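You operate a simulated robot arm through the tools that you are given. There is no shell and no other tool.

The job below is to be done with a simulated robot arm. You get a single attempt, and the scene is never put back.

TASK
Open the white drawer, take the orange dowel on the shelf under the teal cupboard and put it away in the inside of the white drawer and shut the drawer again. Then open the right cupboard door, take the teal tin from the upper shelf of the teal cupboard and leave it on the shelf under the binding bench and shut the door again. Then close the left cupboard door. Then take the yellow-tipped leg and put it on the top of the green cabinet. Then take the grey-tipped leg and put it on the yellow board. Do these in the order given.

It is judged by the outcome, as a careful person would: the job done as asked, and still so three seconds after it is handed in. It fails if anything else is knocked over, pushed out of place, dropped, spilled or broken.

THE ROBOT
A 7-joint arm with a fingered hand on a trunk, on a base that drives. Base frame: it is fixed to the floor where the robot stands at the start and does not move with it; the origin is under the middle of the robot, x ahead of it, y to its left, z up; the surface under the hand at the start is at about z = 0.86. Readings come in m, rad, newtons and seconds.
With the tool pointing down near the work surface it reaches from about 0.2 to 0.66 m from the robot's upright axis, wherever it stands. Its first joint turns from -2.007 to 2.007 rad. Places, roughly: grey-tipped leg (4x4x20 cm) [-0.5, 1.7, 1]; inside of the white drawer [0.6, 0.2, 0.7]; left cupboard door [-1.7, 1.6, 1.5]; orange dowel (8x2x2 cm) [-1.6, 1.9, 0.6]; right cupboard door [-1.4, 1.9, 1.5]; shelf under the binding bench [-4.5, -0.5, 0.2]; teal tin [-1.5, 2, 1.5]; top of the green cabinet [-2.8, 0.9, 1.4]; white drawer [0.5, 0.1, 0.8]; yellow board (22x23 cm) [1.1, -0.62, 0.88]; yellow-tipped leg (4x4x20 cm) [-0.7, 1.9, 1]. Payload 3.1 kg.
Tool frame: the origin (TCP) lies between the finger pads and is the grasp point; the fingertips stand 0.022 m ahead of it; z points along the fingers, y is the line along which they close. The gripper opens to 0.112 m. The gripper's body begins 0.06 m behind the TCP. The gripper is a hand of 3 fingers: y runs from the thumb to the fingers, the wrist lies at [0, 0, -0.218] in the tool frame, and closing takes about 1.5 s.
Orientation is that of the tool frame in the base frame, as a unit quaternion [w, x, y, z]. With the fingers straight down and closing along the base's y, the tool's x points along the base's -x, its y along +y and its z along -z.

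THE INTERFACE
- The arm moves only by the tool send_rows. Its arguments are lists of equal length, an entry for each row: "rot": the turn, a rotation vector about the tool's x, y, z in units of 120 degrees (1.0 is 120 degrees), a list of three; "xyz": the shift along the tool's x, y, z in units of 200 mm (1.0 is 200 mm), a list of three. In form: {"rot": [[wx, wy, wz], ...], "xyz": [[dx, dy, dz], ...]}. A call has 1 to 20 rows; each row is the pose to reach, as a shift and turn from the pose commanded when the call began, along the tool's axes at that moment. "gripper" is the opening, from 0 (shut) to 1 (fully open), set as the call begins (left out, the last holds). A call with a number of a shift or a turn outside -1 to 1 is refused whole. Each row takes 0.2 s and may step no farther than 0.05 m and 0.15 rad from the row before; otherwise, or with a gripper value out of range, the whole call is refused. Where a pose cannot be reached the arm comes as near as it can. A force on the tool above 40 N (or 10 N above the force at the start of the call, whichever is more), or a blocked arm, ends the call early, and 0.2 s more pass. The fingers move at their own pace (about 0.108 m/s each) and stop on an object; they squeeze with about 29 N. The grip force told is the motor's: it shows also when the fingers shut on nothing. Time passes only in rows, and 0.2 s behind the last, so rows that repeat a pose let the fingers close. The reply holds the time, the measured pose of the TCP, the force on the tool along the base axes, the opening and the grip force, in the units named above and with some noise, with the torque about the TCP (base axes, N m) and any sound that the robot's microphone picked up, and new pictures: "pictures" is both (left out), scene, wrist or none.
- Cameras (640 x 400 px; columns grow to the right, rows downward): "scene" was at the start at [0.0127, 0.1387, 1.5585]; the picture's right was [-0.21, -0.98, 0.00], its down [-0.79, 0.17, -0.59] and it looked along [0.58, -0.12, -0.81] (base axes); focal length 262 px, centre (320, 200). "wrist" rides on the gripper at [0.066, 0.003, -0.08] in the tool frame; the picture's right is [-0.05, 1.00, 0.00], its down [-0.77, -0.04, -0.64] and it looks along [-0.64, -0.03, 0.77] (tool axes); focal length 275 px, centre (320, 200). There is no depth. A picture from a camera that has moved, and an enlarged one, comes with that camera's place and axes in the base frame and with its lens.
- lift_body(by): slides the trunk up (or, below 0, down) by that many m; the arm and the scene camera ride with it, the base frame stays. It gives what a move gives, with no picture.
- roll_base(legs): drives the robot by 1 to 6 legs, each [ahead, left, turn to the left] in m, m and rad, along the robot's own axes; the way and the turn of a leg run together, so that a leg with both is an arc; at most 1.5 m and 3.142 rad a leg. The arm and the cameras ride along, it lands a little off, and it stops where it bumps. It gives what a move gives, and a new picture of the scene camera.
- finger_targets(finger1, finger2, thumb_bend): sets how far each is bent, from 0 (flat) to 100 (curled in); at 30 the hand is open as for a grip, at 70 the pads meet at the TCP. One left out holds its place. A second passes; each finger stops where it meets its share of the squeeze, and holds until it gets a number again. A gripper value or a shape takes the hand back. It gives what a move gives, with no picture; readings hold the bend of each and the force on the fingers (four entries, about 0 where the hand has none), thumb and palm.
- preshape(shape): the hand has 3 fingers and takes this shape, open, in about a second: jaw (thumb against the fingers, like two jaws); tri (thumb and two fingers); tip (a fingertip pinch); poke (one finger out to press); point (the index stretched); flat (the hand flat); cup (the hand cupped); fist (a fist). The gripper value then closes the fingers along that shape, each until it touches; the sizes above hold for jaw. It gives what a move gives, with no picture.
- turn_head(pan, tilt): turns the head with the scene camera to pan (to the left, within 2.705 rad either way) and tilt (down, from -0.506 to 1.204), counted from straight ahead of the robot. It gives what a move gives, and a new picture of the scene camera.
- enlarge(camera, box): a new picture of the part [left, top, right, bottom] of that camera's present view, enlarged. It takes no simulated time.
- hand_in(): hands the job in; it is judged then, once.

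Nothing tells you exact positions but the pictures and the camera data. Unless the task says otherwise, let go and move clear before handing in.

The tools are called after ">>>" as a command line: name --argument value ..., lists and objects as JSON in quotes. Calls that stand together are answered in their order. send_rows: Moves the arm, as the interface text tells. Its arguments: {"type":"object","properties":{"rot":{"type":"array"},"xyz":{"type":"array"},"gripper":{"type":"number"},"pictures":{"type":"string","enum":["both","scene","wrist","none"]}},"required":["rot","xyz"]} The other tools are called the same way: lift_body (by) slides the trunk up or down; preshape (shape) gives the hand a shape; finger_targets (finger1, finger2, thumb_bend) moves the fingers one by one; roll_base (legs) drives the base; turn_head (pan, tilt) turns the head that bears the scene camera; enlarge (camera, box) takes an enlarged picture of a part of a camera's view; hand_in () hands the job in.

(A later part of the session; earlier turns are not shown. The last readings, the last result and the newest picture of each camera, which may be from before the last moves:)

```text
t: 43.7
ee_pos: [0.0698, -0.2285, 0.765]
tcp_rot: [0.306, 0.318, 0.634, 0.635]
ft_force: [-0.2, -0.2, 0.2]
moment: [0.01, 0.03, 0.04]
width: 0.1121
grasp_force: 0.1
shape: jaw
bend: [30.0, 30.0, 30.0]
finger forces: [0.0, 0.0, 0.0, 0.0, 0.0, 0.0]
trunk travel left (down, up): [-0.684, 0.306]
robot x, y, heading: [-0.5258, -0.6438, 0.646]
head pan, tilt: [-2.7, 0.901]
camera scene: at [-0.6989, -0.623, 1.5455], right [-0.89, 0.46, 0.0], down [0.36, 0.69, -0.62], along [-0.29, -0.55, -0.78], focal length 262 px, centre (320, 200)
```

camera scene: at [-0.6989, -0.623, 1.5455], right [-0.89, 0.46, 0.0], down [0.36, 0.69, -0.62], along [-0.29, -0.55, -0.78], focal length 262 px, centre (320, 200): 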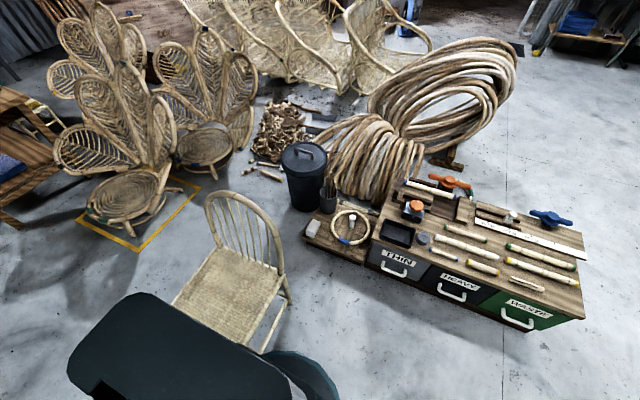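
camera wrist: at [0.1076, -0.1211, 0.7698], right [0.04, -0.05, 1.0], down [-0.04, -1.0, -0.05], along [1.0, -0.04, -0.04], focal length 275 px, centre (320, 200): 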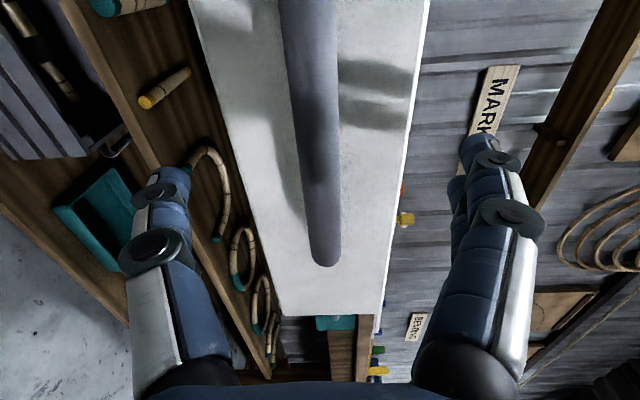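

The rear-right corner of the base touched the front leg of the wicker chair. I'll look closely to check whether the chair shifted.

>>> enlarge --camera "scene" --box '[160, 180, 340, 400]'

>>> turn_head --pan -2.3 --tilt 1.1

```text
1.82 times, centred on (250, 290) of scene
camera zoom: at [-0.6989, -0.623, 1.5455], right [-0.89, 0.46, 0.0], down [0.36, 0.69, -0.62], along [-0.29, -0.55, -0.78], focal length 476 px, centre (447, 36)
```

zoom: 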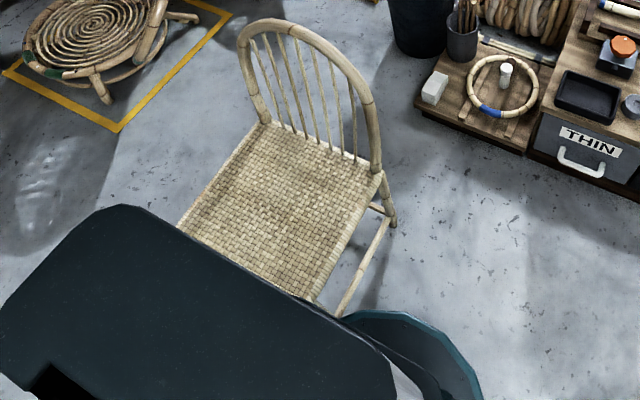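

```text
t: 44.6
ee_pos: [0.07, -0.2279, 0.7649]
tcp_rot: [0.307, 0.319, 0.632, 0.636]
ft_force: [0.5, -0.6, -0.1]
moment: [0.0, 0.01, 0.03]
width: 0.112
grasp_force: 0.2
shape: jaw
bend: [30.0, 30.0, 30.0]
finger forces: [0.1, 0.0, 0.0, 0.0, 0.0, 0.1]
trunk travel left (down, up): [-0.684, 0.306]
robot x, y, heading: [-0.5258, -0.6412, 0.645]
head pan, tilt: [-2.3, 1.1]
camera scene: at [-0.6692, -0.6191, 1.5316], right [-1.0, 0.08, 0.0], down [0.08, 0.89, -0.45], along [-0.04, -0.45, -0.89], focal length 262 px, centre (320, 200)
```

scene: 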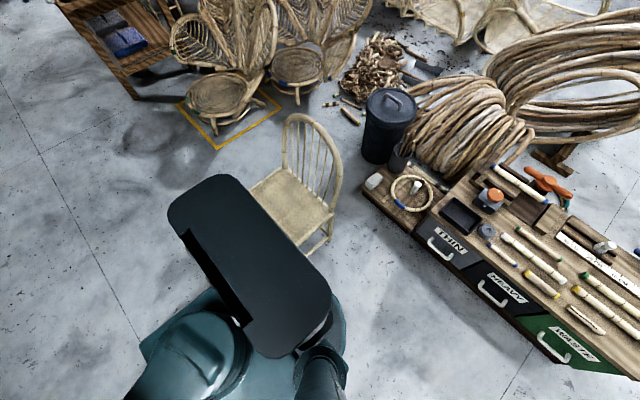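

I can't see the chair's feet from here, so I'll check it again from farther off. First I'll bring the arm back to a compact tool-down pose, away from the drawer.

>>> send_rows --rot '[[0, 0, 0], [0.0385, 0.0385, -0.0385], [0.077, 0.077, -0.077], [0.1155, 0.1155, -0.1155], [0.154, 0.154, -0.154], [0.1925, 0.1925, -0.1925], [0.231, 0.231, -0.231], [0.2695, 0.2695, -0.2695], [0.308, 0.308, -0.308], [0.3465, 0.3465, -0.3465], [0.385, 0.385, -0.385], [0.4235, 0.4235, -0.4235], [0.462, 0.462, -0.462], [0.5005, 0.5005, -0.5005], [0.539, 0.539, -0.539], [0.5774, 0.5774, -0.5774]]' --xyz '[[0, 0.06, 0], [0, 0.12, 0], [0, 0.18, -0.05], [0, 0.25, -0.12], [0, 0.32, -0.2], [0, 0.39, -0.28], [0, 0.46, -0.36], [0, 0.53, -0.44], [0, 0.6, -0.52], [0, 0.67, -0.6], [0, 0.74, -0.68], [0, 0.81, -0.76], [0, 0.88, -0.84], [0, 0.94, -0.92], [0, 1.0, -1.0], [0, 1.0, -1.0]]' --pictures "scene"

```text
t: 48.0
ee_pos: [-0.0863, -0.3514, 0.9649]
tcp_rot: [-0.006, -0.322, 0.947, 0.006]
ft_force: [0.1, 0.1, 0.1]
moment: [-0.04, 0.05, 0.03]
width: 0.1118
grasp_force: 0.0
shape: jaw
bend: [30.0, 30.0, 30.0]
finger forces: [0.1, 0.0, 0.1, 0.0, 0.0, 0.0]
trunk travel left (down, up): [-0.684, 0.306]
robot x, y, heading: [-0.5235, -0.646, 0.647]
head pan, tilt: [-2.3, 1.1]
camera scene: at [-0.6679, -0.618, 1.5317], right [-1.0, 0.08, 0.0], down [0.07, 0.89, -0.45], along [-0.04, -0.45, -0.89], focal length 262 px, centre (320, 200)
```

scene: 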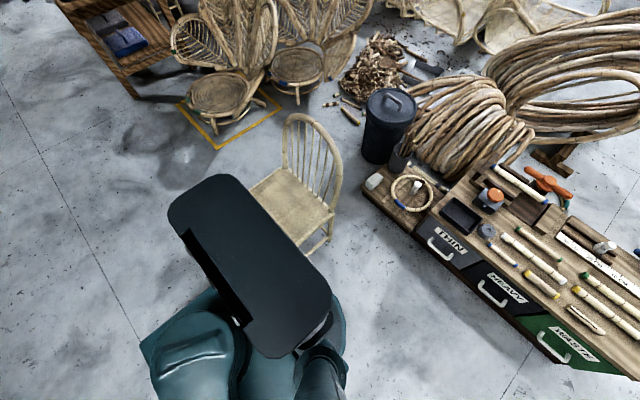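

The arm is compact again with the tool down. I'll roll a bit ahead and then left, away from the chair, and look back at it.

>>> roll_base --legs '[[0.06, 0, 0], [0, 0.6, 0]]'

>>> turn_head --pan -2.0 --tilt 0.9

>>> enlarge --camera "scene" --box '[160, 60, 480, 260]'

```text
t: 52.0
ee_pos: [-0.404, 0.174, 0.966]
tcp_rot: [-0.005, -0.314, 0.949, 0.007]
ft_force: [0.5, -0.3, -0.6]
moment: [-0.06, -0.04, -0.02]
width: 0.1121
grasp_force: 0.0
shape: jaw
bend: [30.0, 30.0, 30.0]
finger forces: [0.0, 0.1, 0.1, 0.0, 0.1, 0.0]
trunk travel left (down, up): [-0.684, 0.306]
robot x, y, heading: [-0.8474, -0.1091, 0.633]
head pan, tilt: [-2.3, 1.1]
camera scene: at [-0.9896, -0.0844, 1.5316], right [-1.0, 0.1, 0.0], down [0.09, 0.89, -0.45], along [-0.04, -0.45, -0.89], focal length 262 px, centre (320, 200)
```

scene: 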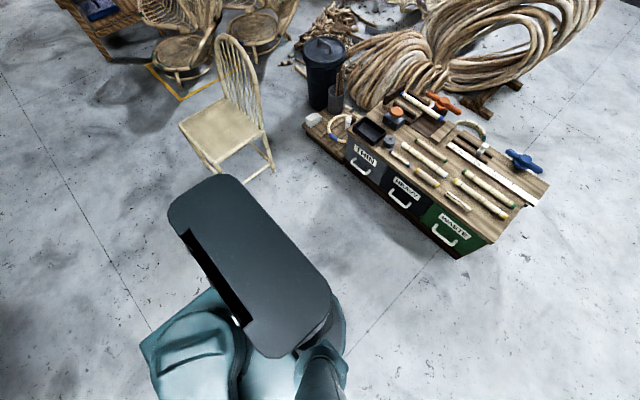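

```text
t: 52.8
ee_pos: [-0.4045, 0.1738, 0.9664]
tcp_rot: [-0.005, -0.315, 0.949, 0.007]
ft_force: [-0.2, -0.9, -0.8]
moment: [0.02, -0.02, 0.0]
width: 0.112
grasp_force: 0.1
shape: jaw
bend: [30.0, 30.0, 30.0]
finger forces: [0.0, 0.0, 0.0, 0.1, 0.0, 0.0]
trunk travel left (down, up): [-0.684, 0.306]
robot x, y, heading: [-0.8454, -0.1104, 0.631]
head pan, tilt: [-2.0, 0.901]
camera scene: at [-0.968, -0.0959, 1.5454], right [-0.98, -0.2, 0.0], down [-0.16, 0.77, -0.62], along [0.12, -0.61, -0.78], focal length 262 px, centre (320, 200)
```

scene: 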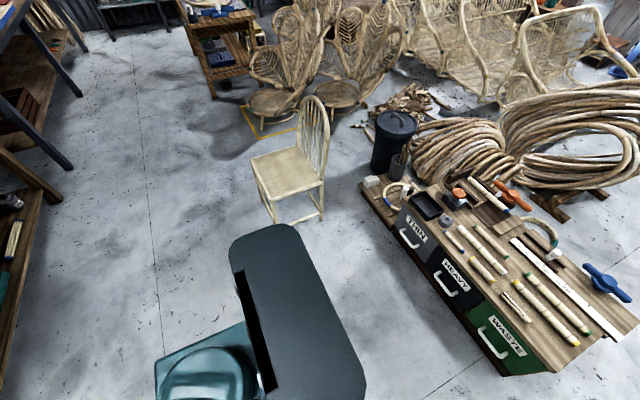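

```text
2.00 times, centred on (320, 160) of scene
camera zoom: at [-0.968, -0.0959, 1.5454], right [-0.98, -0.2, 0.0], down [-0.16, 0.77, -0.62], along [0.12, -0.61, -0.78], focal length 524 px, centre (320, 280)
```

zoom: 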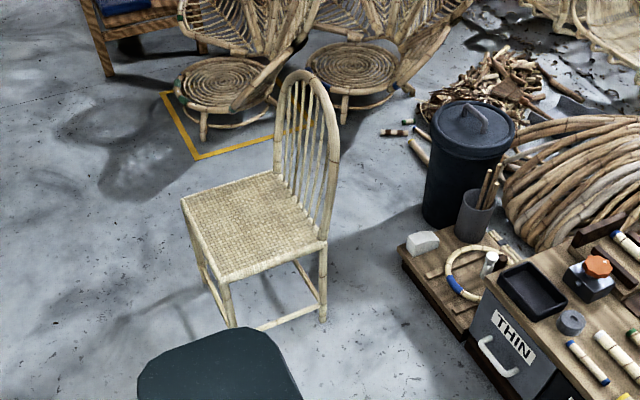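

The chair's feet are where they were in the first picture, so the bump did not shift it noticeably. I'll now turn left to face the teal cupboard wall and drive up to it part way to look.

>>> roll_base --legs '[[0, 0, 1.57], [0.8, -0.5, 0]]'

>>> turn_head --pan 0.0 --tilt 0.4

```text
t: 61.6
ee_pos: [-1.2195, 1.2695, 0.9664]
tcp_rot: [0.009, 0.896, -0.443, -0.001]
ft_force: [0.1, 0.1, -0.6]
moment: [-0.05, 0.0, -0.02]
width: 0.112
grasp_force: 0.2
shape: jaw
bend: [30.0, 30.0, 30.0]
finger forces: [0.1, 0.1, 0.1, 0.0, 0.0, 0.0]
trunk travel left (down, up): [-0.684, 0.306]
robot x, y, heading: [-0.9294, 0.8325, 2.216]
head pan, tilt: [-2.0, 0.901]
camera scene: at [-0.9413, 0.7075, 1.5455], right [0.21, -0.98, 0.0], down [-0.77, -0.17, -0.62], along [0.61, 0.13, -0.78], focal length 262 px, centre (320, 200)
```

scene: 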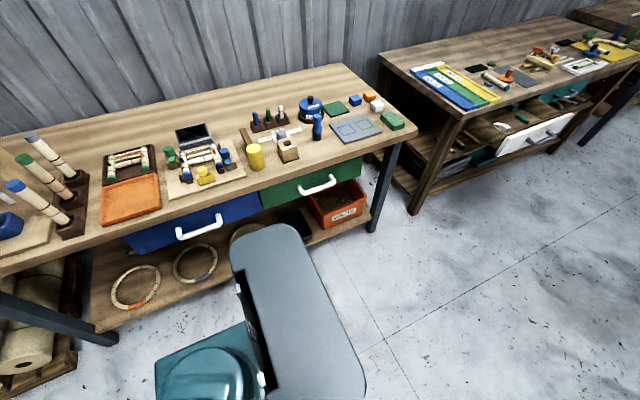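

```text
t: 63.5
ee_pos: [-1.2189, 1.2686, 0.9651]
tcp_rot: [0.009, 0.896, -0.443, -0.002]
ft_force: [0.3, -0.7, -0.2]
moment: [-0.01, -0.05, -0.01]
width: 0.1117
grasp_force: 0.1
shape: jaw
bend: [30.0, 30.0, 30.0]
finger forces: [0.0, 0.1, 0.0, 0.1, 0.1, 0.0]
trunk travel left (down, up): [-0.684, 0.306]
robot x, y, heading: [-0.9322, 0.8289, 2.211]
head pan, tilt: [0.0, 0.4]
camera scene: at [-1.0706, 0.7652, 1.5884], right [0.8, 0.6, 0.0], down [0.23, -0.31, -0.92], along [-0.55, 0.74, -0.39], focal length 262 px, centre (320, 200)
```

scene: 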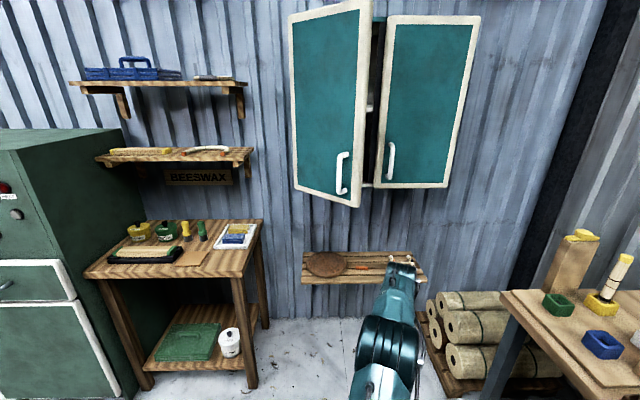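

The left door stands ajar by roughly 42°, the right one is shut, and the orange dowel lies on the shelf below between a round tray and a white item. I'll enlarge the shelf and the cupboard for measuring.

>>> enlarge --camera "scene" --box '[290, 240, 430, 300]'

>>> enlarge --camera "scene" --box '[280, 0, 490, 220]'

>>> enlarge --camera "scene" --box '[480, 210, 640, 400]'

```text
4.57 times, centred on (360, 270) of scene
camera zoom: at [-1.0706, 0.7652, 1.5884], right [0.8, 0.6, 0.0], down [0.23, -0.31, -0.92], along [-0.55, 0.74, -0.39], focal length 1198 px, centre (137, -120)
```

zoom: 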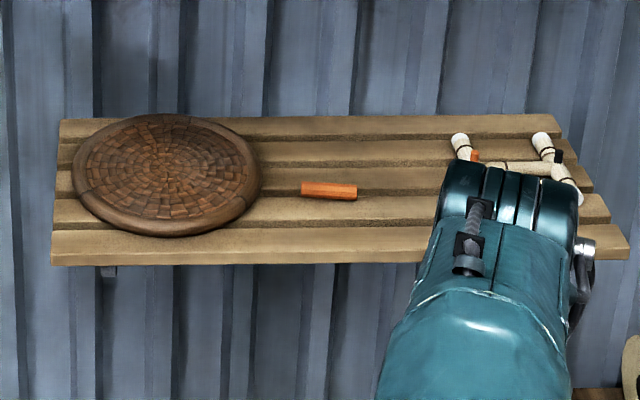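

```text
1.82 times, centred on (385, 110) of scene
camera zoom: at [-1.0706, 0.7652, 1.5884], right [0.8, 0.6, 0.0], down [0.23, -0.31, -0.92], along [-0.55, 0.74, -0.39], focal length 476 px, centre (202, 364)
```

zoom: 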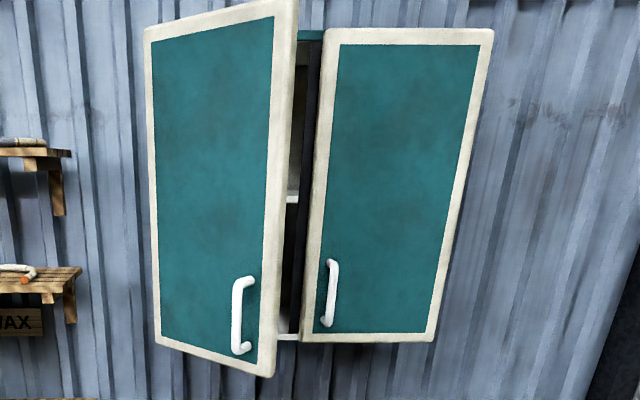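

```text
2.11 times, centred on (560, 305) of scene
camera zoom: at [-1.0706, 0.7652, 1.5884], right [0.8, 0.6, 0.0], down [0.23, -0.31, -0.92], along [-0.55, 0.74, -0.39], focal length 552 px, centre (-185, -21)
```

zoom: 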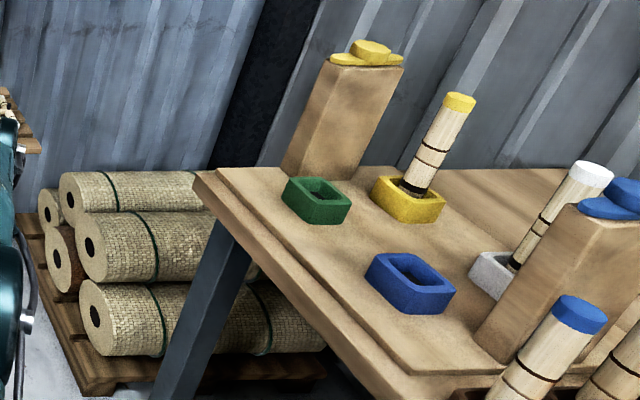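

The dowel lies along the shelf at about [-1.64, 1.95, 0.6]. I'll lower the trunk so the whole robot stays below the open left door, while raising the hand and turning it to close front-to-back across the dowel.

>>> send_rows --rot '[[0, 0, 0.068], [0, 0, 0.136], [0, 0, 0.205], [0, 0, 0.273], [0, 0, 0.341], [0, 0, 0.409], [0, 0, 0.477], [0, 0, 0.545], [0, 0, 0.614], [0, 0, 0.682], [0, 0, 0.75]]' --xyz '[[0, 0, -0.09], [0, 0, -0.18], [0, 0, -0.27], [0, 0, -0.36], [0, 0, -0.45], [0, 0, -0.54], [0, 0, -0.63], [0, 0, -0.72], [0, 0, -0.81], [0, 0, -0.9], [0, 0, -1.0]]' --pictures "none"

>>> lift_body --by -0.5

>>> send_rows --rot '[[0, 0, 0], [0, 0, 0]]' --xyz '[[0, 0, -0.2], [0, 0, -0.4]]' --pictures "both"

```text
t: 65.9
ee_pos: [-1.2172, 1.2723, 1.1655]
tcp_rot: [-0.008, -0.319, 0.948, -0.005]
ft_force: [-0.5, 0.0, 0.1]
moment: [0.02, 0.0, 0.0]
width: 0.1119
grasp_force: 0.0
shape: jaw
bend: [30.0, 30.0, 30.0]
finger forces: [0.1, 0.0, 0.0, 0.0, 0.1, 0.0]
trunk travel left (down, up): [-0.684, 0.306]
robot x, y, heading: [-0.9335, 0.831, 2.212]
head pan, tilt: [0.0, 0.4]
```

```text
refused: -0.5 is not a number from -0.4 to 0.4
```

```text
t: 66.5
ee_pos: [-1.2179, 1.2687, 1.2072]
tcp_rot: [-0.007, -0.32, 0.947, -0.005]
ft_force: [-0.2, 0.6, -0.2]
moment: [0.01, 0.0, 0.01]
width: 0.1122
grasp_force: 0.0
shape: jaw
bend: [30.0, 30.0, 30.0]
finger forces: [0.1, 0.0, 0.0, 0.0, 0.1, 0.1]
out of reach, approached as far as the arm can: row 2
trunk travel left (down, up): [-0.684, 0.306]
robot x, y, heading: [-0.9282, 0.8309, 2.216]
head pan, tilt: [0.0, 0.4]
camera scene: at [-1.0714, 0.7642, 1.5883], right [0.8, 0.6, 0.0], down [0.23, -0.31, -0.92], along [-0.55, 0.74, -0.39], focal length 262 px, centre (320, 200)
camera wrist: at [-1.2714, 1.2336, 1.2885], right [-0.57, 0.82, -0.01], down [0.64, 0.45, 0.62], along [0.52, 0.35, -0.78], focal length 275 px, centre (320, 200)
```

scene: 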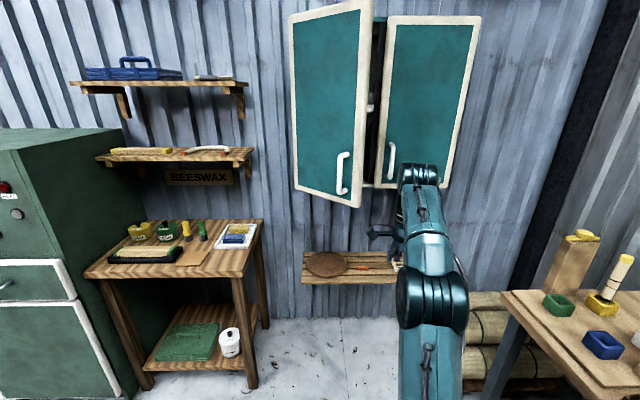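
wrist: 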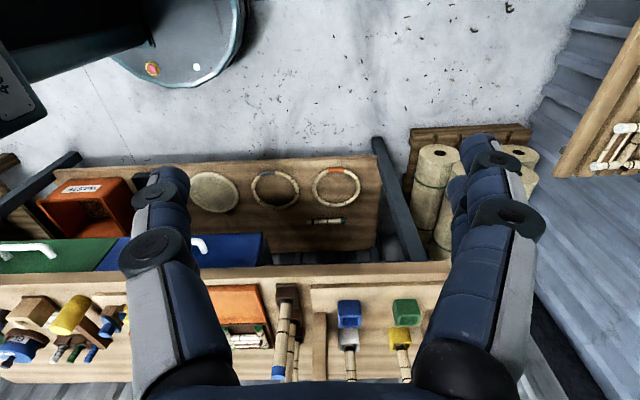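

The hand now closes along the wall's normal, and the reach upward is limited. I'll lower the trunk in two steps.

>>> lift_body --by -0.4

>>> lift_body --by -0.06

>>> turn_head --pan 0.0 --tilt 0.3

```text
t: 70.4
ee_pos: [-1.2163, 1.2711, 0.8061]
tcp_rot: [-0.007, -0.32, 0.947, -0.006]
ft_force: [0.3, 0.7, -0.4]
moment: [0.02, -0.03, 0.0]
width: 0.1118
grasp_force: 0.0
shape: jaw
bend: [30.0, 30.0, 30.0]
finger forces: [0.0, 0.1, 0.0, 0.0, 0.0, 0.0]
trunk travel left (down, up): [-0.284, 0.706]
robot x, y, heading: [-0.9266, 0.8319, 2.213]
head pan, tilt: [0.0, 0.4]
```

```text
t: 71.4
ee_pos: [-1.2169, 1.2701, 0.7476]
tcp_rot: [-0.007, -0.319, 0.948, -0.005]
ft_force: [0.1, 0.3, -0.2]
moment: [0.02, -0.01, -0.05]
width: 0.1119
grasp_force: 0.2
shape: jaw
bend: [30.0, 30.0, 30.0]
finger forces: [0.0, 0.0, 0.0, 0.0, 0.0, 0.0]
trunk travel left (down, up): [-0.224, 0.766]
robot x, y, heading: [-0.9288, 0.8301, 2.212]
head pan, tilt: [0.0, 0.4]
```

```text
t: 72.0
ee_pos: [-1.2164, 1.2712, 0.7464]
tcp_rot: [-0.008, -0.32, 0.947, -0.005]
ft_force: [-0.1, 0.2, -0.2]
moment: [0.01, -0.01, -0.01]
width: 0.1121
grasp_force: 0.1
shape: jaw
bend: [30.0, 30.0, 30.0]
finger forces: [0.1, 0.0, 0.0, 0.0, 0.0, 0.0]
trunk travel left (down, up): [-0.224, 0.766]
robot x, y, heading: [-0.9299, 0.833, 2.208]
head pan, tilt: [0.0, 0.3]
camera scene: at [-1.071, 0.7658, 1.1377], right [0.8, 0.6, 0.0], down [0.18, -0.24, -0.96], along [-0.57, 0.76, -0.3], focal length 262 px, centre (320, 200)
```

scene: 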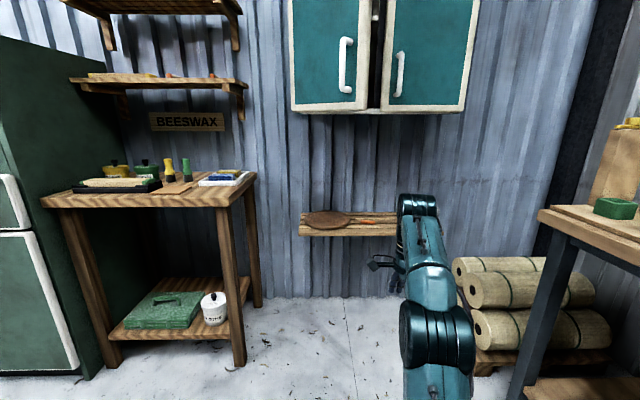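

With the lower camera I get a second viewing angle for heights. I'll enlarge the dowel and the cupboard.

>>> enlarge --camera "scene" --box '[290, 190, 430, 250]'

>>> enlarge --camera "scene" --box '[280, 0, 490, 130]'

```text
4.57 times, centred on (360, 220) of scene
camera zoom: at [-1.071, 0.7658, 1.1377], right [0.8, 0.6, 0.0], down [0.18, -0.24, -0.96], along [-0.57, 0.76, -0.3], focal length 1198 px, centre (137, 109)
```

zoom: 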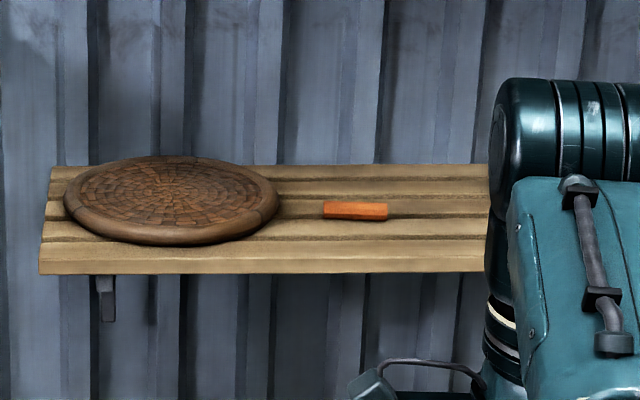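

```text
3.05 times, centred on (385, 65) of scene
camera zoom: at [-1.071, 0.7658, 1.1377], right [0.8, 0.6, 0.0], down [0.18, -0.24, -0.96], along [-0.57, 0.76, -0.3], focal length 798 px, centre (122, 611)
```

zoom: 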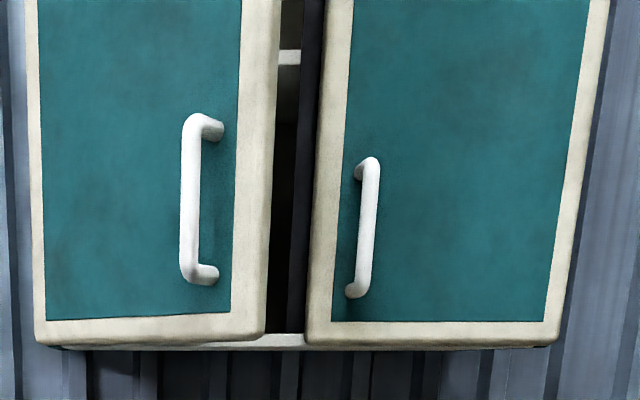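

Triangulating gives the dowel at [-1.618, 1.913, 0.633] with the shelf top near 0.62. I'll drive up to have it about 0.55 m ahead, hand held above the shelf.

>>> roll_base --legs '[[0.4, -0.095, 0], [0.3, 0, 0]]'

>>> send_rows --rot '[[0, 0, 0]]' --xyz '[[0, 0, 0]]' --pictures "wrist"

```text
t: 76.2
ee_pos: [-1.5593, 1.8833, 0.7465]
tcp_rot: [-0.007, -0.321, 0.947, -0.006]
ft_force: [0.7, 0.8, 0.1]
moment: [-0.05, -0.03, -0.03]
width: 0.112
grasp_force: 0.1
shape: jaw
bend: [30.0, 30.0, 30.0]
finger forces: [0.0, 0.0, 0.0, 0.0, 0.0, 0.0]
trunk travel left (down, up): [-0.224, 0.766]
robot x, y, heading: [-1.2694, 1.4434, 2.214]
head pan, tilt: [0.0, 0.3]
camera scene: at [-1.4127, 1.3787, 1.1377], right [0.8, 0.6, 0.0], down [0.18, -0.24, -0.96], along [-0.57, 0.76, -0.3], focal length 262 px, centre (320, 200)
```

scene: 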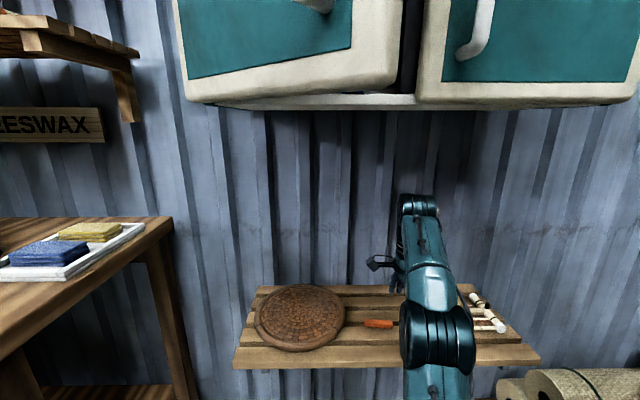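

```text
t: 76.6
ee_pos: [-1.5595, 1.883, 0.7463]
tcp_rot: [-0.007, -0.321, 0.947, -0.005]
ft_force: [0.0, 0.0, 0.2]
moment: [-0.01, 0.02, 0.02]
width: 0.112
grasp_force: 0.1
shape: jaw
bend: [30.0, 30.0, 30.0]
finger forces: [0.0, 0.2, 0.1, 0.0, 0.0, 0.0]
trunk travel left (down, up): [-0.224, 0.766]
robot x, y, heading: [-1.273, 1.4407, 2.216]
head pan, tilt: [0.0, 0.3]
camera wrist: at [-1.6133, 1.8471, 0.8282], right [-0.57, 0.82, -0.01], down [0.64, 0.45, 0.62], along [0.51, 0.35, -0.78], focal length 275 px, centre (320, 200)
```

wrist: 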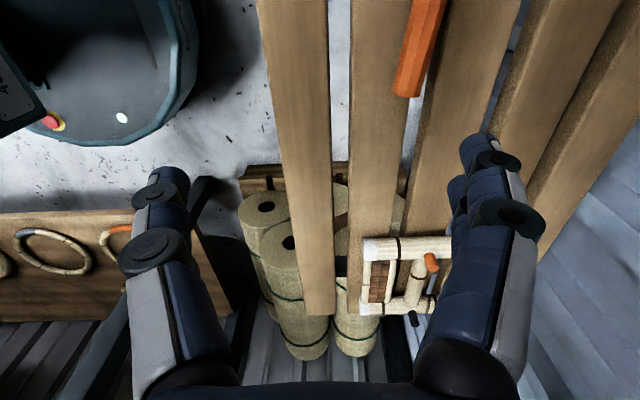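

The dowel is just left of and beyond the hand, at about [-1.622, 1.912]. I'll shift the hand over it and partly lower.

>>> send_rows --rot '[[0, 0, 0], [0, 0, 0], [0, 0, 0]]' --xyz '[[0.08, 0.15, 0.0], [0.162, 0.3065, 0.0], [0.162, 0.3065, 0.15]]' --pictures "both"

>>> enlarge --camera "scene" --box '[340, 240, 500, 340]'

```text
t: 77.4
ee_pos: [-1.6078, 1.8912, 0.7236]
tcp_rot: [-0.007, -0.321, 0.947, -0.004]
ft_force: [-0.1, 0.4, 0.3]
moment: [-0.02, 0.01, 0.0]
width: 0.1122
grasp_force: 0.1
shape: jaw
bend: [30.0, 30.0, 30.0]
finger forces: [0.1, 0.1, 0.0, 0.1, 0.0, 0.0]
out of reach, approached as far as the arm can: row 1, 2, 3
trunk travel left (down, up): [-0.224, 0.766]
robot x, y, heading: [-1.2682, 1.4424, 2.21]
head pan, tilt: [0.0, 0.3]
camera scene: at [-1.4123, 1.3785, 1.1378], right [0.8, 0.6, 0.0], down [0.18, -0.24, -0.96], along [-0.57, 0.76, -0.3], focal length 262 px, centre (320, 200)
camera wrist: at [-1.6609, 1.8546, 0.8032], right [-0.57, 0.82, -0.01], down [0.64, 0.45, 0.62], along [0.51, 0.35, -0.78], focal length 275 px, centre (320, 200)
```

scene: 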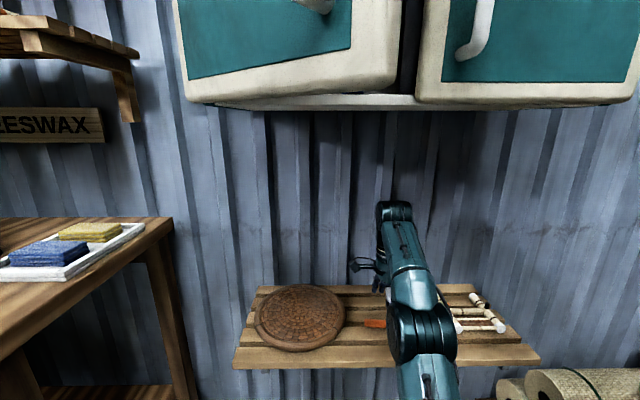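
wrist: 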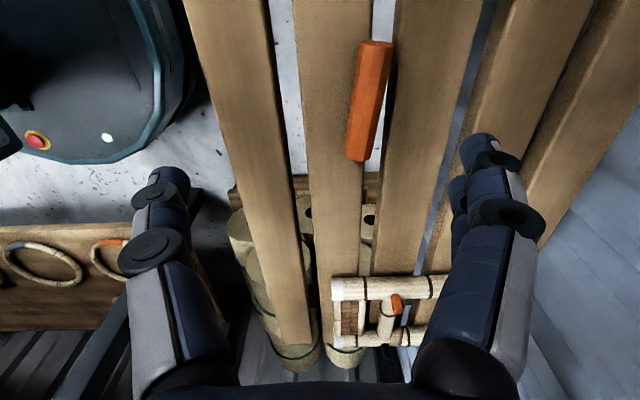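

```text
4.00 times, centred on (420, 290) of scene
camera zoom: at [-1.4123, 1.3785, 1.1378], right [0.8, 0.6, 0.0], down [0.18, -0.24, -0.96], along [-0.57, 0.76, -0.3], focal length 1048 px, centre (-80, -160)
```

zoom: 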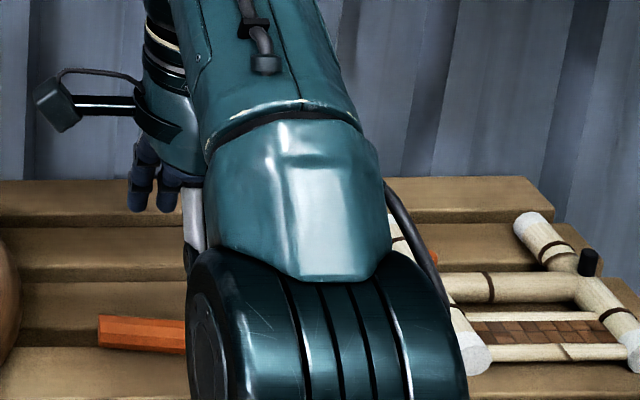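

The dowel's centre is at [-1.625, 1.915], 3 cm straight ahead of the hand, which is at its reach limit. I'll roll the base 3 cm ahead and view again.

>>> roll_base --legs '[[0.032, 0, 0]]'

>>> send_rows --rot '[[0, 0, 0], [0, 0, 0]]' --xyz '[[0, 0, 0.1], [0, 0, 0.2]]' --pictures "wrist"

```text
t: 78.2
ee_pos: [-1.6266, 1.9174, 0.7207]
tcp_rot: [-0.008, -0.321, 0.947, -0.006]
ft_force: [0.0, 0.4, -0.3]
moment: [0.0, 0.02, 0.03]
width: 0.112
grasp_force: 0.2
shape: jaw
bend: [30.0, 30.0, 30.0]
finger forces: [0.0, 0.0, 0.1, 0.1, 0.1, 0.1]
trunk travel left (down, up): [-0.224, 0.766]
robot x, y, heading: [-1.2905, 1.4688, 2.219]
head pan, tilt: [0.0, 0.3]
camera scene: at [-1.432, 1.4044, 1.1377], right [0.8, 0.6, 0.0], down [0.18, -0.24, -0.96], along [-0.57, 0.76, -0.3], focal length 262 px, centre (320, 200)
```

scene: 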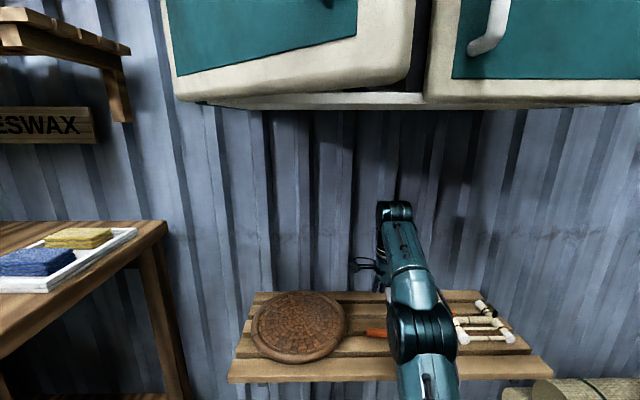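

```text
t: 78.8
ee_pos: [-1.6294, 1.9168, 0.681]
tcp_rot: [-0.008, -0.322, 0.947, -0.005]
ft_force: [0.2, 0.0, 0.6]
moment: [0.01, 0.0, -0.07]
width: 0.1122
grasp_force: 0.0
shape: jaw
bend: [30.0, 30.0, 30.0]
finger forces: [0.0, 0.0, 0.1, 0.1, 0.0, 0.0]
trunk travel left (down, up): [-0.224, 0.766]
robot x, y, heading: [-1.291, 1.4697, 2.216]
head pan, tilt: [0.0, 0.3]
camera wrist: at [-1.683, 1.8799, 0.7622], right [-0.57, 0.82, -0.01], down [0.64, 0.45, 0.62], along [0.51, 0.35, -0.78], focal length 275 px, centre (320, 200)
```

wrist: 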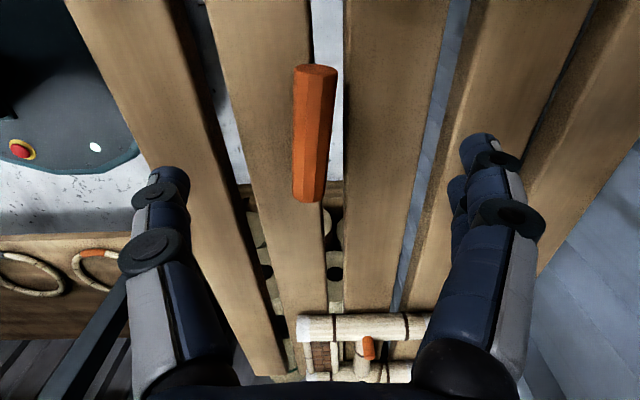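

The dowel is centred between thumb and fingers. I'll descend in small steps toward z = 0.652.

>>> send_rows --rot '[[0, 0, 0], [0, 0, 0], [0, 0, 0]]' --xyz '[[0.0, -0.01, 0.05], [0.0, -0.02, 0.1], [0.0, -0.02, 0.14]]' --pictures "wrist"

```text
t: 79.7
ee_pos: [-1.625, 1.9118, 0.6537]
tcp_rot: [-0.007, -0.321, 0.947, -0.006]
ft_force: [0.9, -0.7, 0.8]
moment: [-0.01, 0.0, -0.03]
width: 0.1119
grasp_force: 0.1
shape: jaw
bend: [30.0, 30.0, 30.0]
finger forces: [0.0, 0.1, 0.0, 0.0, 0.0, 0.0]
trunk travel left (down, up): [-0.224, 0.766]
robot x, y, heading: [-1.2895, 1.4701, 2.219]
head pan, tilt: [0.0, 0.3]
camera wrist: at [-1.6789, 1.876, 0.7344], right [-0.57, 0.82, -0.01], down [0.64, 0.45, 0.62], along [0.51, 0.35, -0.78], focal length 275 px, centre (320, 200)
```

wrist: 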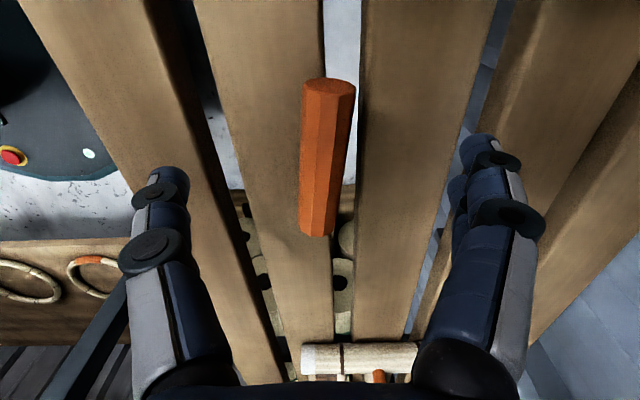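

No contact yet and the dowel is centred, so I'll close the fingers on it.

>>> send_rows --rot '[[0, 0, 0], [0, 0, 0], [0, 0, 0], [0, 0, 0], [0, 0, 0], [0, 0, 0], [0, 0, 0], [0, 0, 0], [0, 0, 0]]' --xyz '[[0, 0, 0], [0, 0, 0], [0, 0, 0], [0, 0, 0], [0, 0, 0], [0, 0, 0], [0, 0, 0], [0, 0, 0], [0, 0, 0]]' --gripper 0 --pictures "wrist"

```text
t: 81.7
ee_pos: [-1.6244, 1.9117, 0.6538]
tcp_rot: [-0.008, -0.321, 0.947, -0.004]
ft_force: [-0.1, 1.6, 6.9]
moment: [0.05, 0.03, -0.03]
width: 0.0104
grasp_force: 29.1
shape: jaw
bend: [72.0, 72.0, 70.0]
finger forces: [12.0, 12.4, 0.0, 0.0, 21.3, 0.0]
trunk travel left (down, up): [-0.224, 0.766]
robot x, y, heading: [-1.2917, 1.4662, 2.212]
head pan, tilt: [0.0, 0.3]
camera wrist: at [-1.6787, 1.8757, 0.7351], right [-0.57, 0.82, 0.0], down [0.64, 0.45, 0.62], along [0.51, 0.35, -0.78], focal length 275 px, centre (320, 200)
```

wrist: 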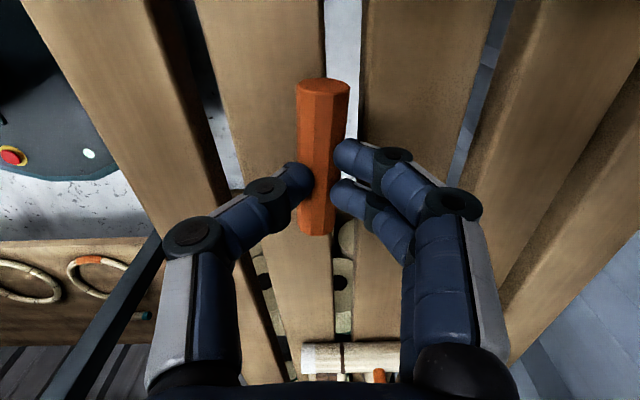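

The fingertips hold the dowel with firm force on all three fingers. I'll lift it slowly off the shelf.

>>> send_rows --rot '[[0, 0, 0], [0, 0, 0], [0, 0, 0], [0, 0, 0], [0, 0, 0]]' --xyz '[[0, 0, -0.05], [0, 0, -0.12], [0, 0, -0.2], [0, 0, -0.3], [0, 0, -0.38]]' --pictures "wrist"

```text
t: 82.8
ee_pos: [-1.6219, 1.9107, 0.7284]
tcp_rot: [-0.008, -0.321, 0.947, -0.005]
ft_force: [0.8, -0.6, -0.4]
moment: [-0.02, 0.0, 0.03]
width: 0.0093
grasp_force: 28.9
shape: jaw
bend: [72.0, 71.0, 70.0]
finger forces: [10.6, 11.4, 0.0, 0.0, 23.1, 0.1]
trunk travel left (down, up): [-0.224, 0.766]
robot x, y, heading: [-1.2905, 1.4687, 2.217]
head pan, tilt: [0.0, 0.3]
camera wrist: at [-1.6761, 1.875, 0.8102], right [-0.57, 0.82, -0.01], down [0.64, 0.45, 0.62], along [0.51, 0.35, -0.78], focal length 275 px, centre (320, 200)
```

wrist: 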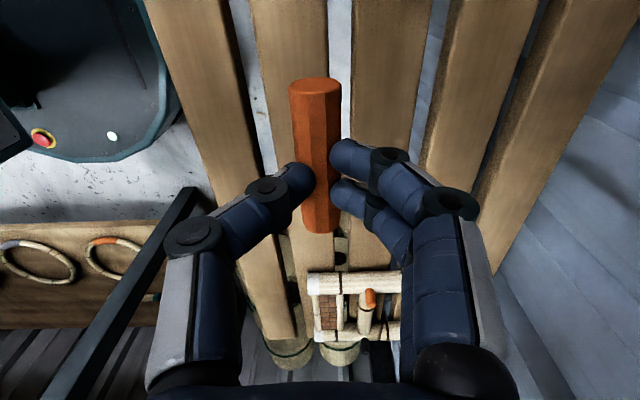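

The dowel is in hand. I'll back straight out, then move left of the way I came so the arm has room to swing toward the white drawer.

>>> roll_base --legs '[[-0.75, 0, 0], [-0.7, 0.55, 0]]'

>>> lift_body --by 0.4

>>> send_rows --rot '[[0, 0, 0]]' --xyz '[[0, 0, 0]]' --pictures "both"

```text
t: 91.2
ee_pos: [-1.2054, 0.4232, 0.7291]
tcp_rot: [-0.007, -0.327, 0.945, -0.006]
ft_force: [-0.6, -0.1, 0.4]
moment: [0.02, 0.0, -0.02]
width: 0.0096
grasp_force: 29.1
shape: jaw
bend: [72.0, 71.0, 70.0]
finger forces: [10.8, 11.3, 0.0, 0.1, 23.1, 0.0]
trunk travel left (down, up): [-0.224, 0.766]
robot x, y, heading: [-0.8686, -0.0118, 2.226]
head pan, tilt: [0.0, 0.3]
camera scene: at [-1.0096, -0.0804, 1.1377], right [0.79, 0.61, 0.0], down [0.18, -0.23, -0.96], along [-0.58, 0.76, -0.3], focal length 262 px, centre (320, 200)
```

scene: 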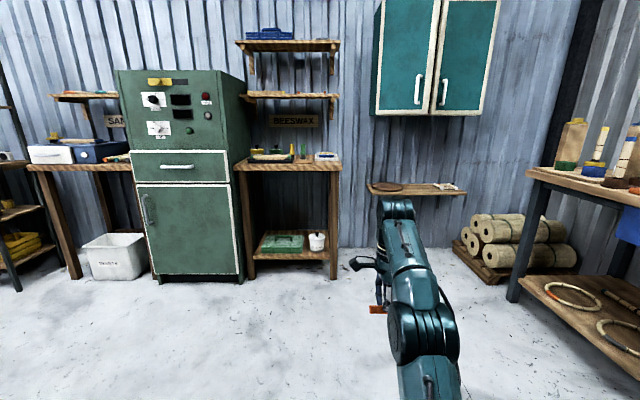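

```text
t: 95.0
ee_pos: [-1.2071, 0.4241, 1.1281]
tcp_rot: [-0.007, -0.327, 0.945, -0.005]
ft_force: [-0.4, -0.4, -0.2]
moment: [0.03, 0.03, 0.03]
width: 0.0096
grasp_force: 28.3
shape: jaw
bend: [72.0, 71.0, 70.0]
finger forces: [10.7, 11.5, 0.0, 0.0, 23.2, 0.0]
trunk travel left (down, up): [-0.624, 0.366]
robot x, y, heading: [-0.8662, -0.0121, 2.227]
head pan, tilt: [0.0, 0.3]
```

```text
t: 95.4
ee_pos: [-1.2068, 0.4236, 1.1288]
tcp_rot: [-0.007, -0.328, 0.945, -0.006]
ft_force: [-1.0, -0.3, 1.0]
moment: [-0.01, -0.01, 0.02]
width: 0.0093
grasp_force: 28.9
shape: jaw
bend: [72.0, 71.0, 70.0]
finger forces: [10.6, 11.4, 0.0, 0.0, 23.2, 0.0]
trunk travel left (down, up): [-0.624, 0.366]
robot x, y, heading: [-0.8677, -0.0124, 2.227]
head pan, tilt: [0.0, 0.3]
camera scene: at [-1.0096, -0.0803, 1.5377], right [0.79, 0.61, 0.0], down [0.18, -0.23, -0.96], along [-0.58, 0.76, -0.3], focal length 262 px, centre (320, 200)
camera wrist: at [-1.2602, 0.387, 1.21], right [-0.58, 0.81, -0.01], down [0.63, 0.46, 0.62], along [0.51, 0.36, -0.78], focal length 275 px, centre (320, 200)
```

scene: 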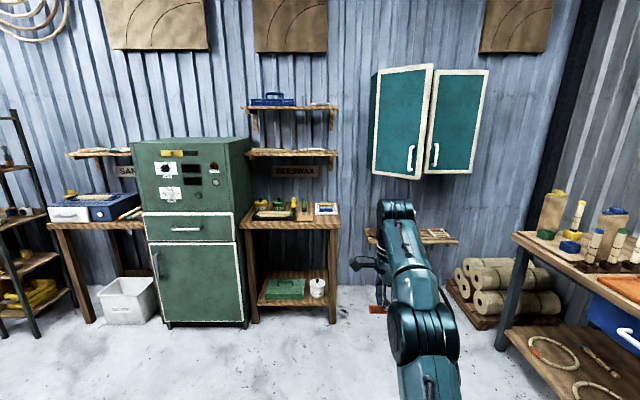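
wrist: 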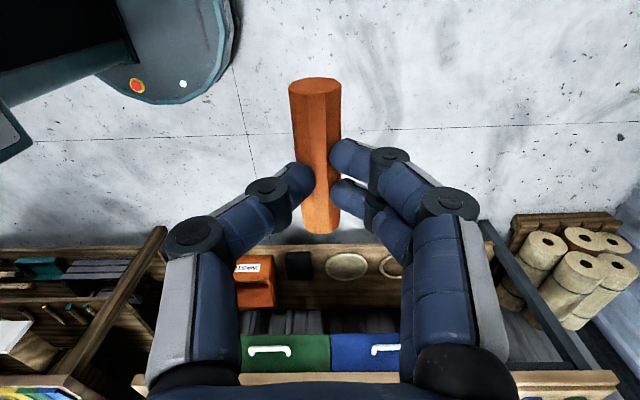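

I'm clear of the cupboard with the dowel held. I'll turn right to face the marking bench, roll towards the open drawer, and turn the hand back so the fingers close sideways.

>>> roll_base --legs '[[0, 0, -1.583], [0.3, -0.3, 0]]'

>>> turn_head --pan -0.3 --tilt 0.75

>>> send_rows --rot '[[0, 0, -0.068], [0, 0, -0.136], [0, 0, -0.205], [0, 0, -0.273], [0, 0, -0.341], [0, 0, -0.409], [0, 0, -0.477], [0, 0, -0.545], [0, 0, -0.614], [0, 0, -0.682], [0, 0, -0.75]]' --xyz '[[0, 0, 0], [0, 0, 0], [0, 0, 0], [0, 0, 0], [0, 0, 0], [0, 0, 0], [0, 0, 0], [0, 0, 0], [0, 0, 0], [0, 0, 0], [0, 0, 0]]' --pictures "both"

```text
t: 101.9
ee_pos: [-0.0081, 0.2712, 1.1287]
tcp_rot: [-0.009, 0.437, 0.899, 0.001]
ft_force: [0.1, 0.3, -0.3]
moment: [0.03, -0.03, -0.01]
width: 0.009
grasp_force: 28.8
shape: jaw
bend: [72.0, 71.0, 70.0]
finger forces: [10.6, 11.4, 0.1, 0.1, 21.9, 0.1]
trunk travel left (down, up): [-0.624, 0.366]
robot x, y, heading: [-0.4501, -0.0688, 0.663]
head pan, tilt: [0.0, 0.3]
camera scene: at [-0.5127, 0.0752, 1.5378], right [0.61, -0.79, 0.0], down [-0.23, -0.18, -0.96], along [0.76, 0.58, -0.3], focal length 262 px, centre (320, 200)
```

scene: 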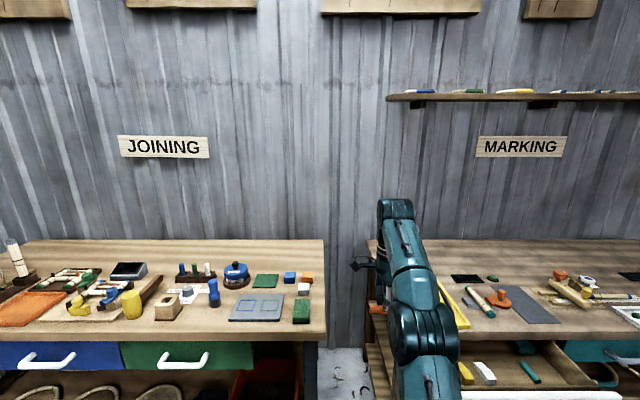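

```text
t: 102.8
ee_pos: [-0.0084, 0.2717, 1.1293]
tcp_rot: [-0.009, 0.437, 0.899, 0.002]
ft_force: [0.0, 0.6, 0.3]
moment: [-0.03, -0.01, -0.02]
width: 0.009
grasp_force: 29.3
shape: jaw
bend: [72.0, 71.0, 70.0]
finger forces: [10.7, 11.3, 0.1, 0.0, 21.9, 0.0]
trunk travel left (down, up): [-0.624, 0.366]
robot x, y, heading: [-0.444, -0.068, 0.654]
head pan, tilt: [-0.3, 0.75]
camera scene: at [-0.5097, 0.0473, 1.4974], right [0.35, -0.94, 0.0], down [-0.64, -0.24, -0.73], along [0.69, 0.26, -0.68], focal length 262 px, centre (320, 200)
```

scene: 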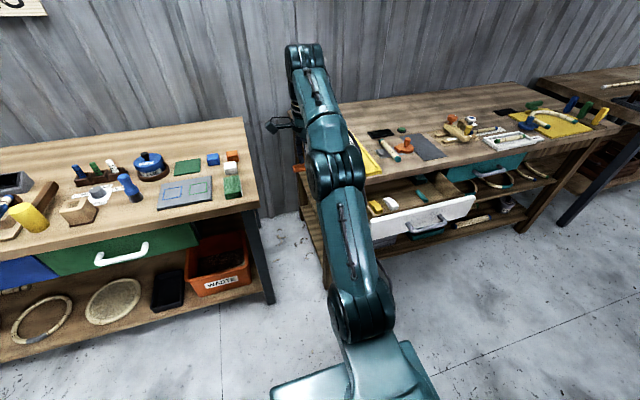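

```text
t: 105.2
ee_pos: [-0.0083, 0.2706, 1.1285]
tcp_rot: [-0.005, -0.328, 0.945, 0.008]
ft_force: [0.1, 0.2, 0.6]
moment: [0.04, -0.02, -0.02]
width: 0.0093
grasp_force: 28.7
shape: jaw
bend: [72.0, 71.0, 70.0]
finger forces: [10.7, 11.5, 0.0, 0.0, 21.8, 0.0]
trunk travel left (down, up): [-0.624, 0.366]
robot x, y, heading: [-0.4485, -0.0665, 0.656]
head pan, tilt: [-0.3, 0.75]
camera scene: at [-0.5098, 0.0473, 1.4974], right [0.35, -0.94, 0.0], down [-0.64, -0.24, -0.73], along [0.69, 0.26, -0.68], focal length 262 px, centre (320, 200)
camera wrist: at [-0.0618, 0.2314, 1.2094], right [-0.58, 0.81, 0.02], down [0.64, 0.44, 0.63], along [0.51, 0.38, -0.78], focal length 275 px, centre (320, 200)
```

scene: 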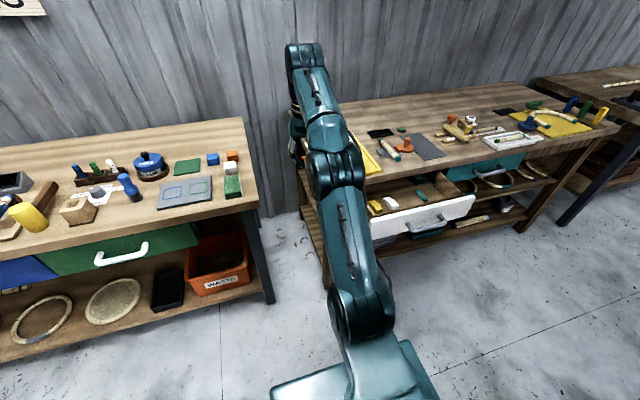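
wrist: 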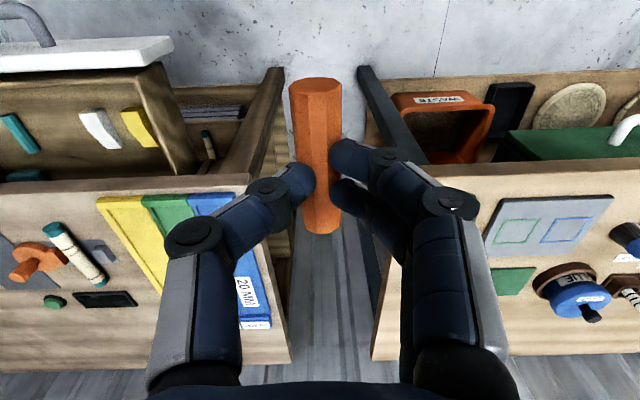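

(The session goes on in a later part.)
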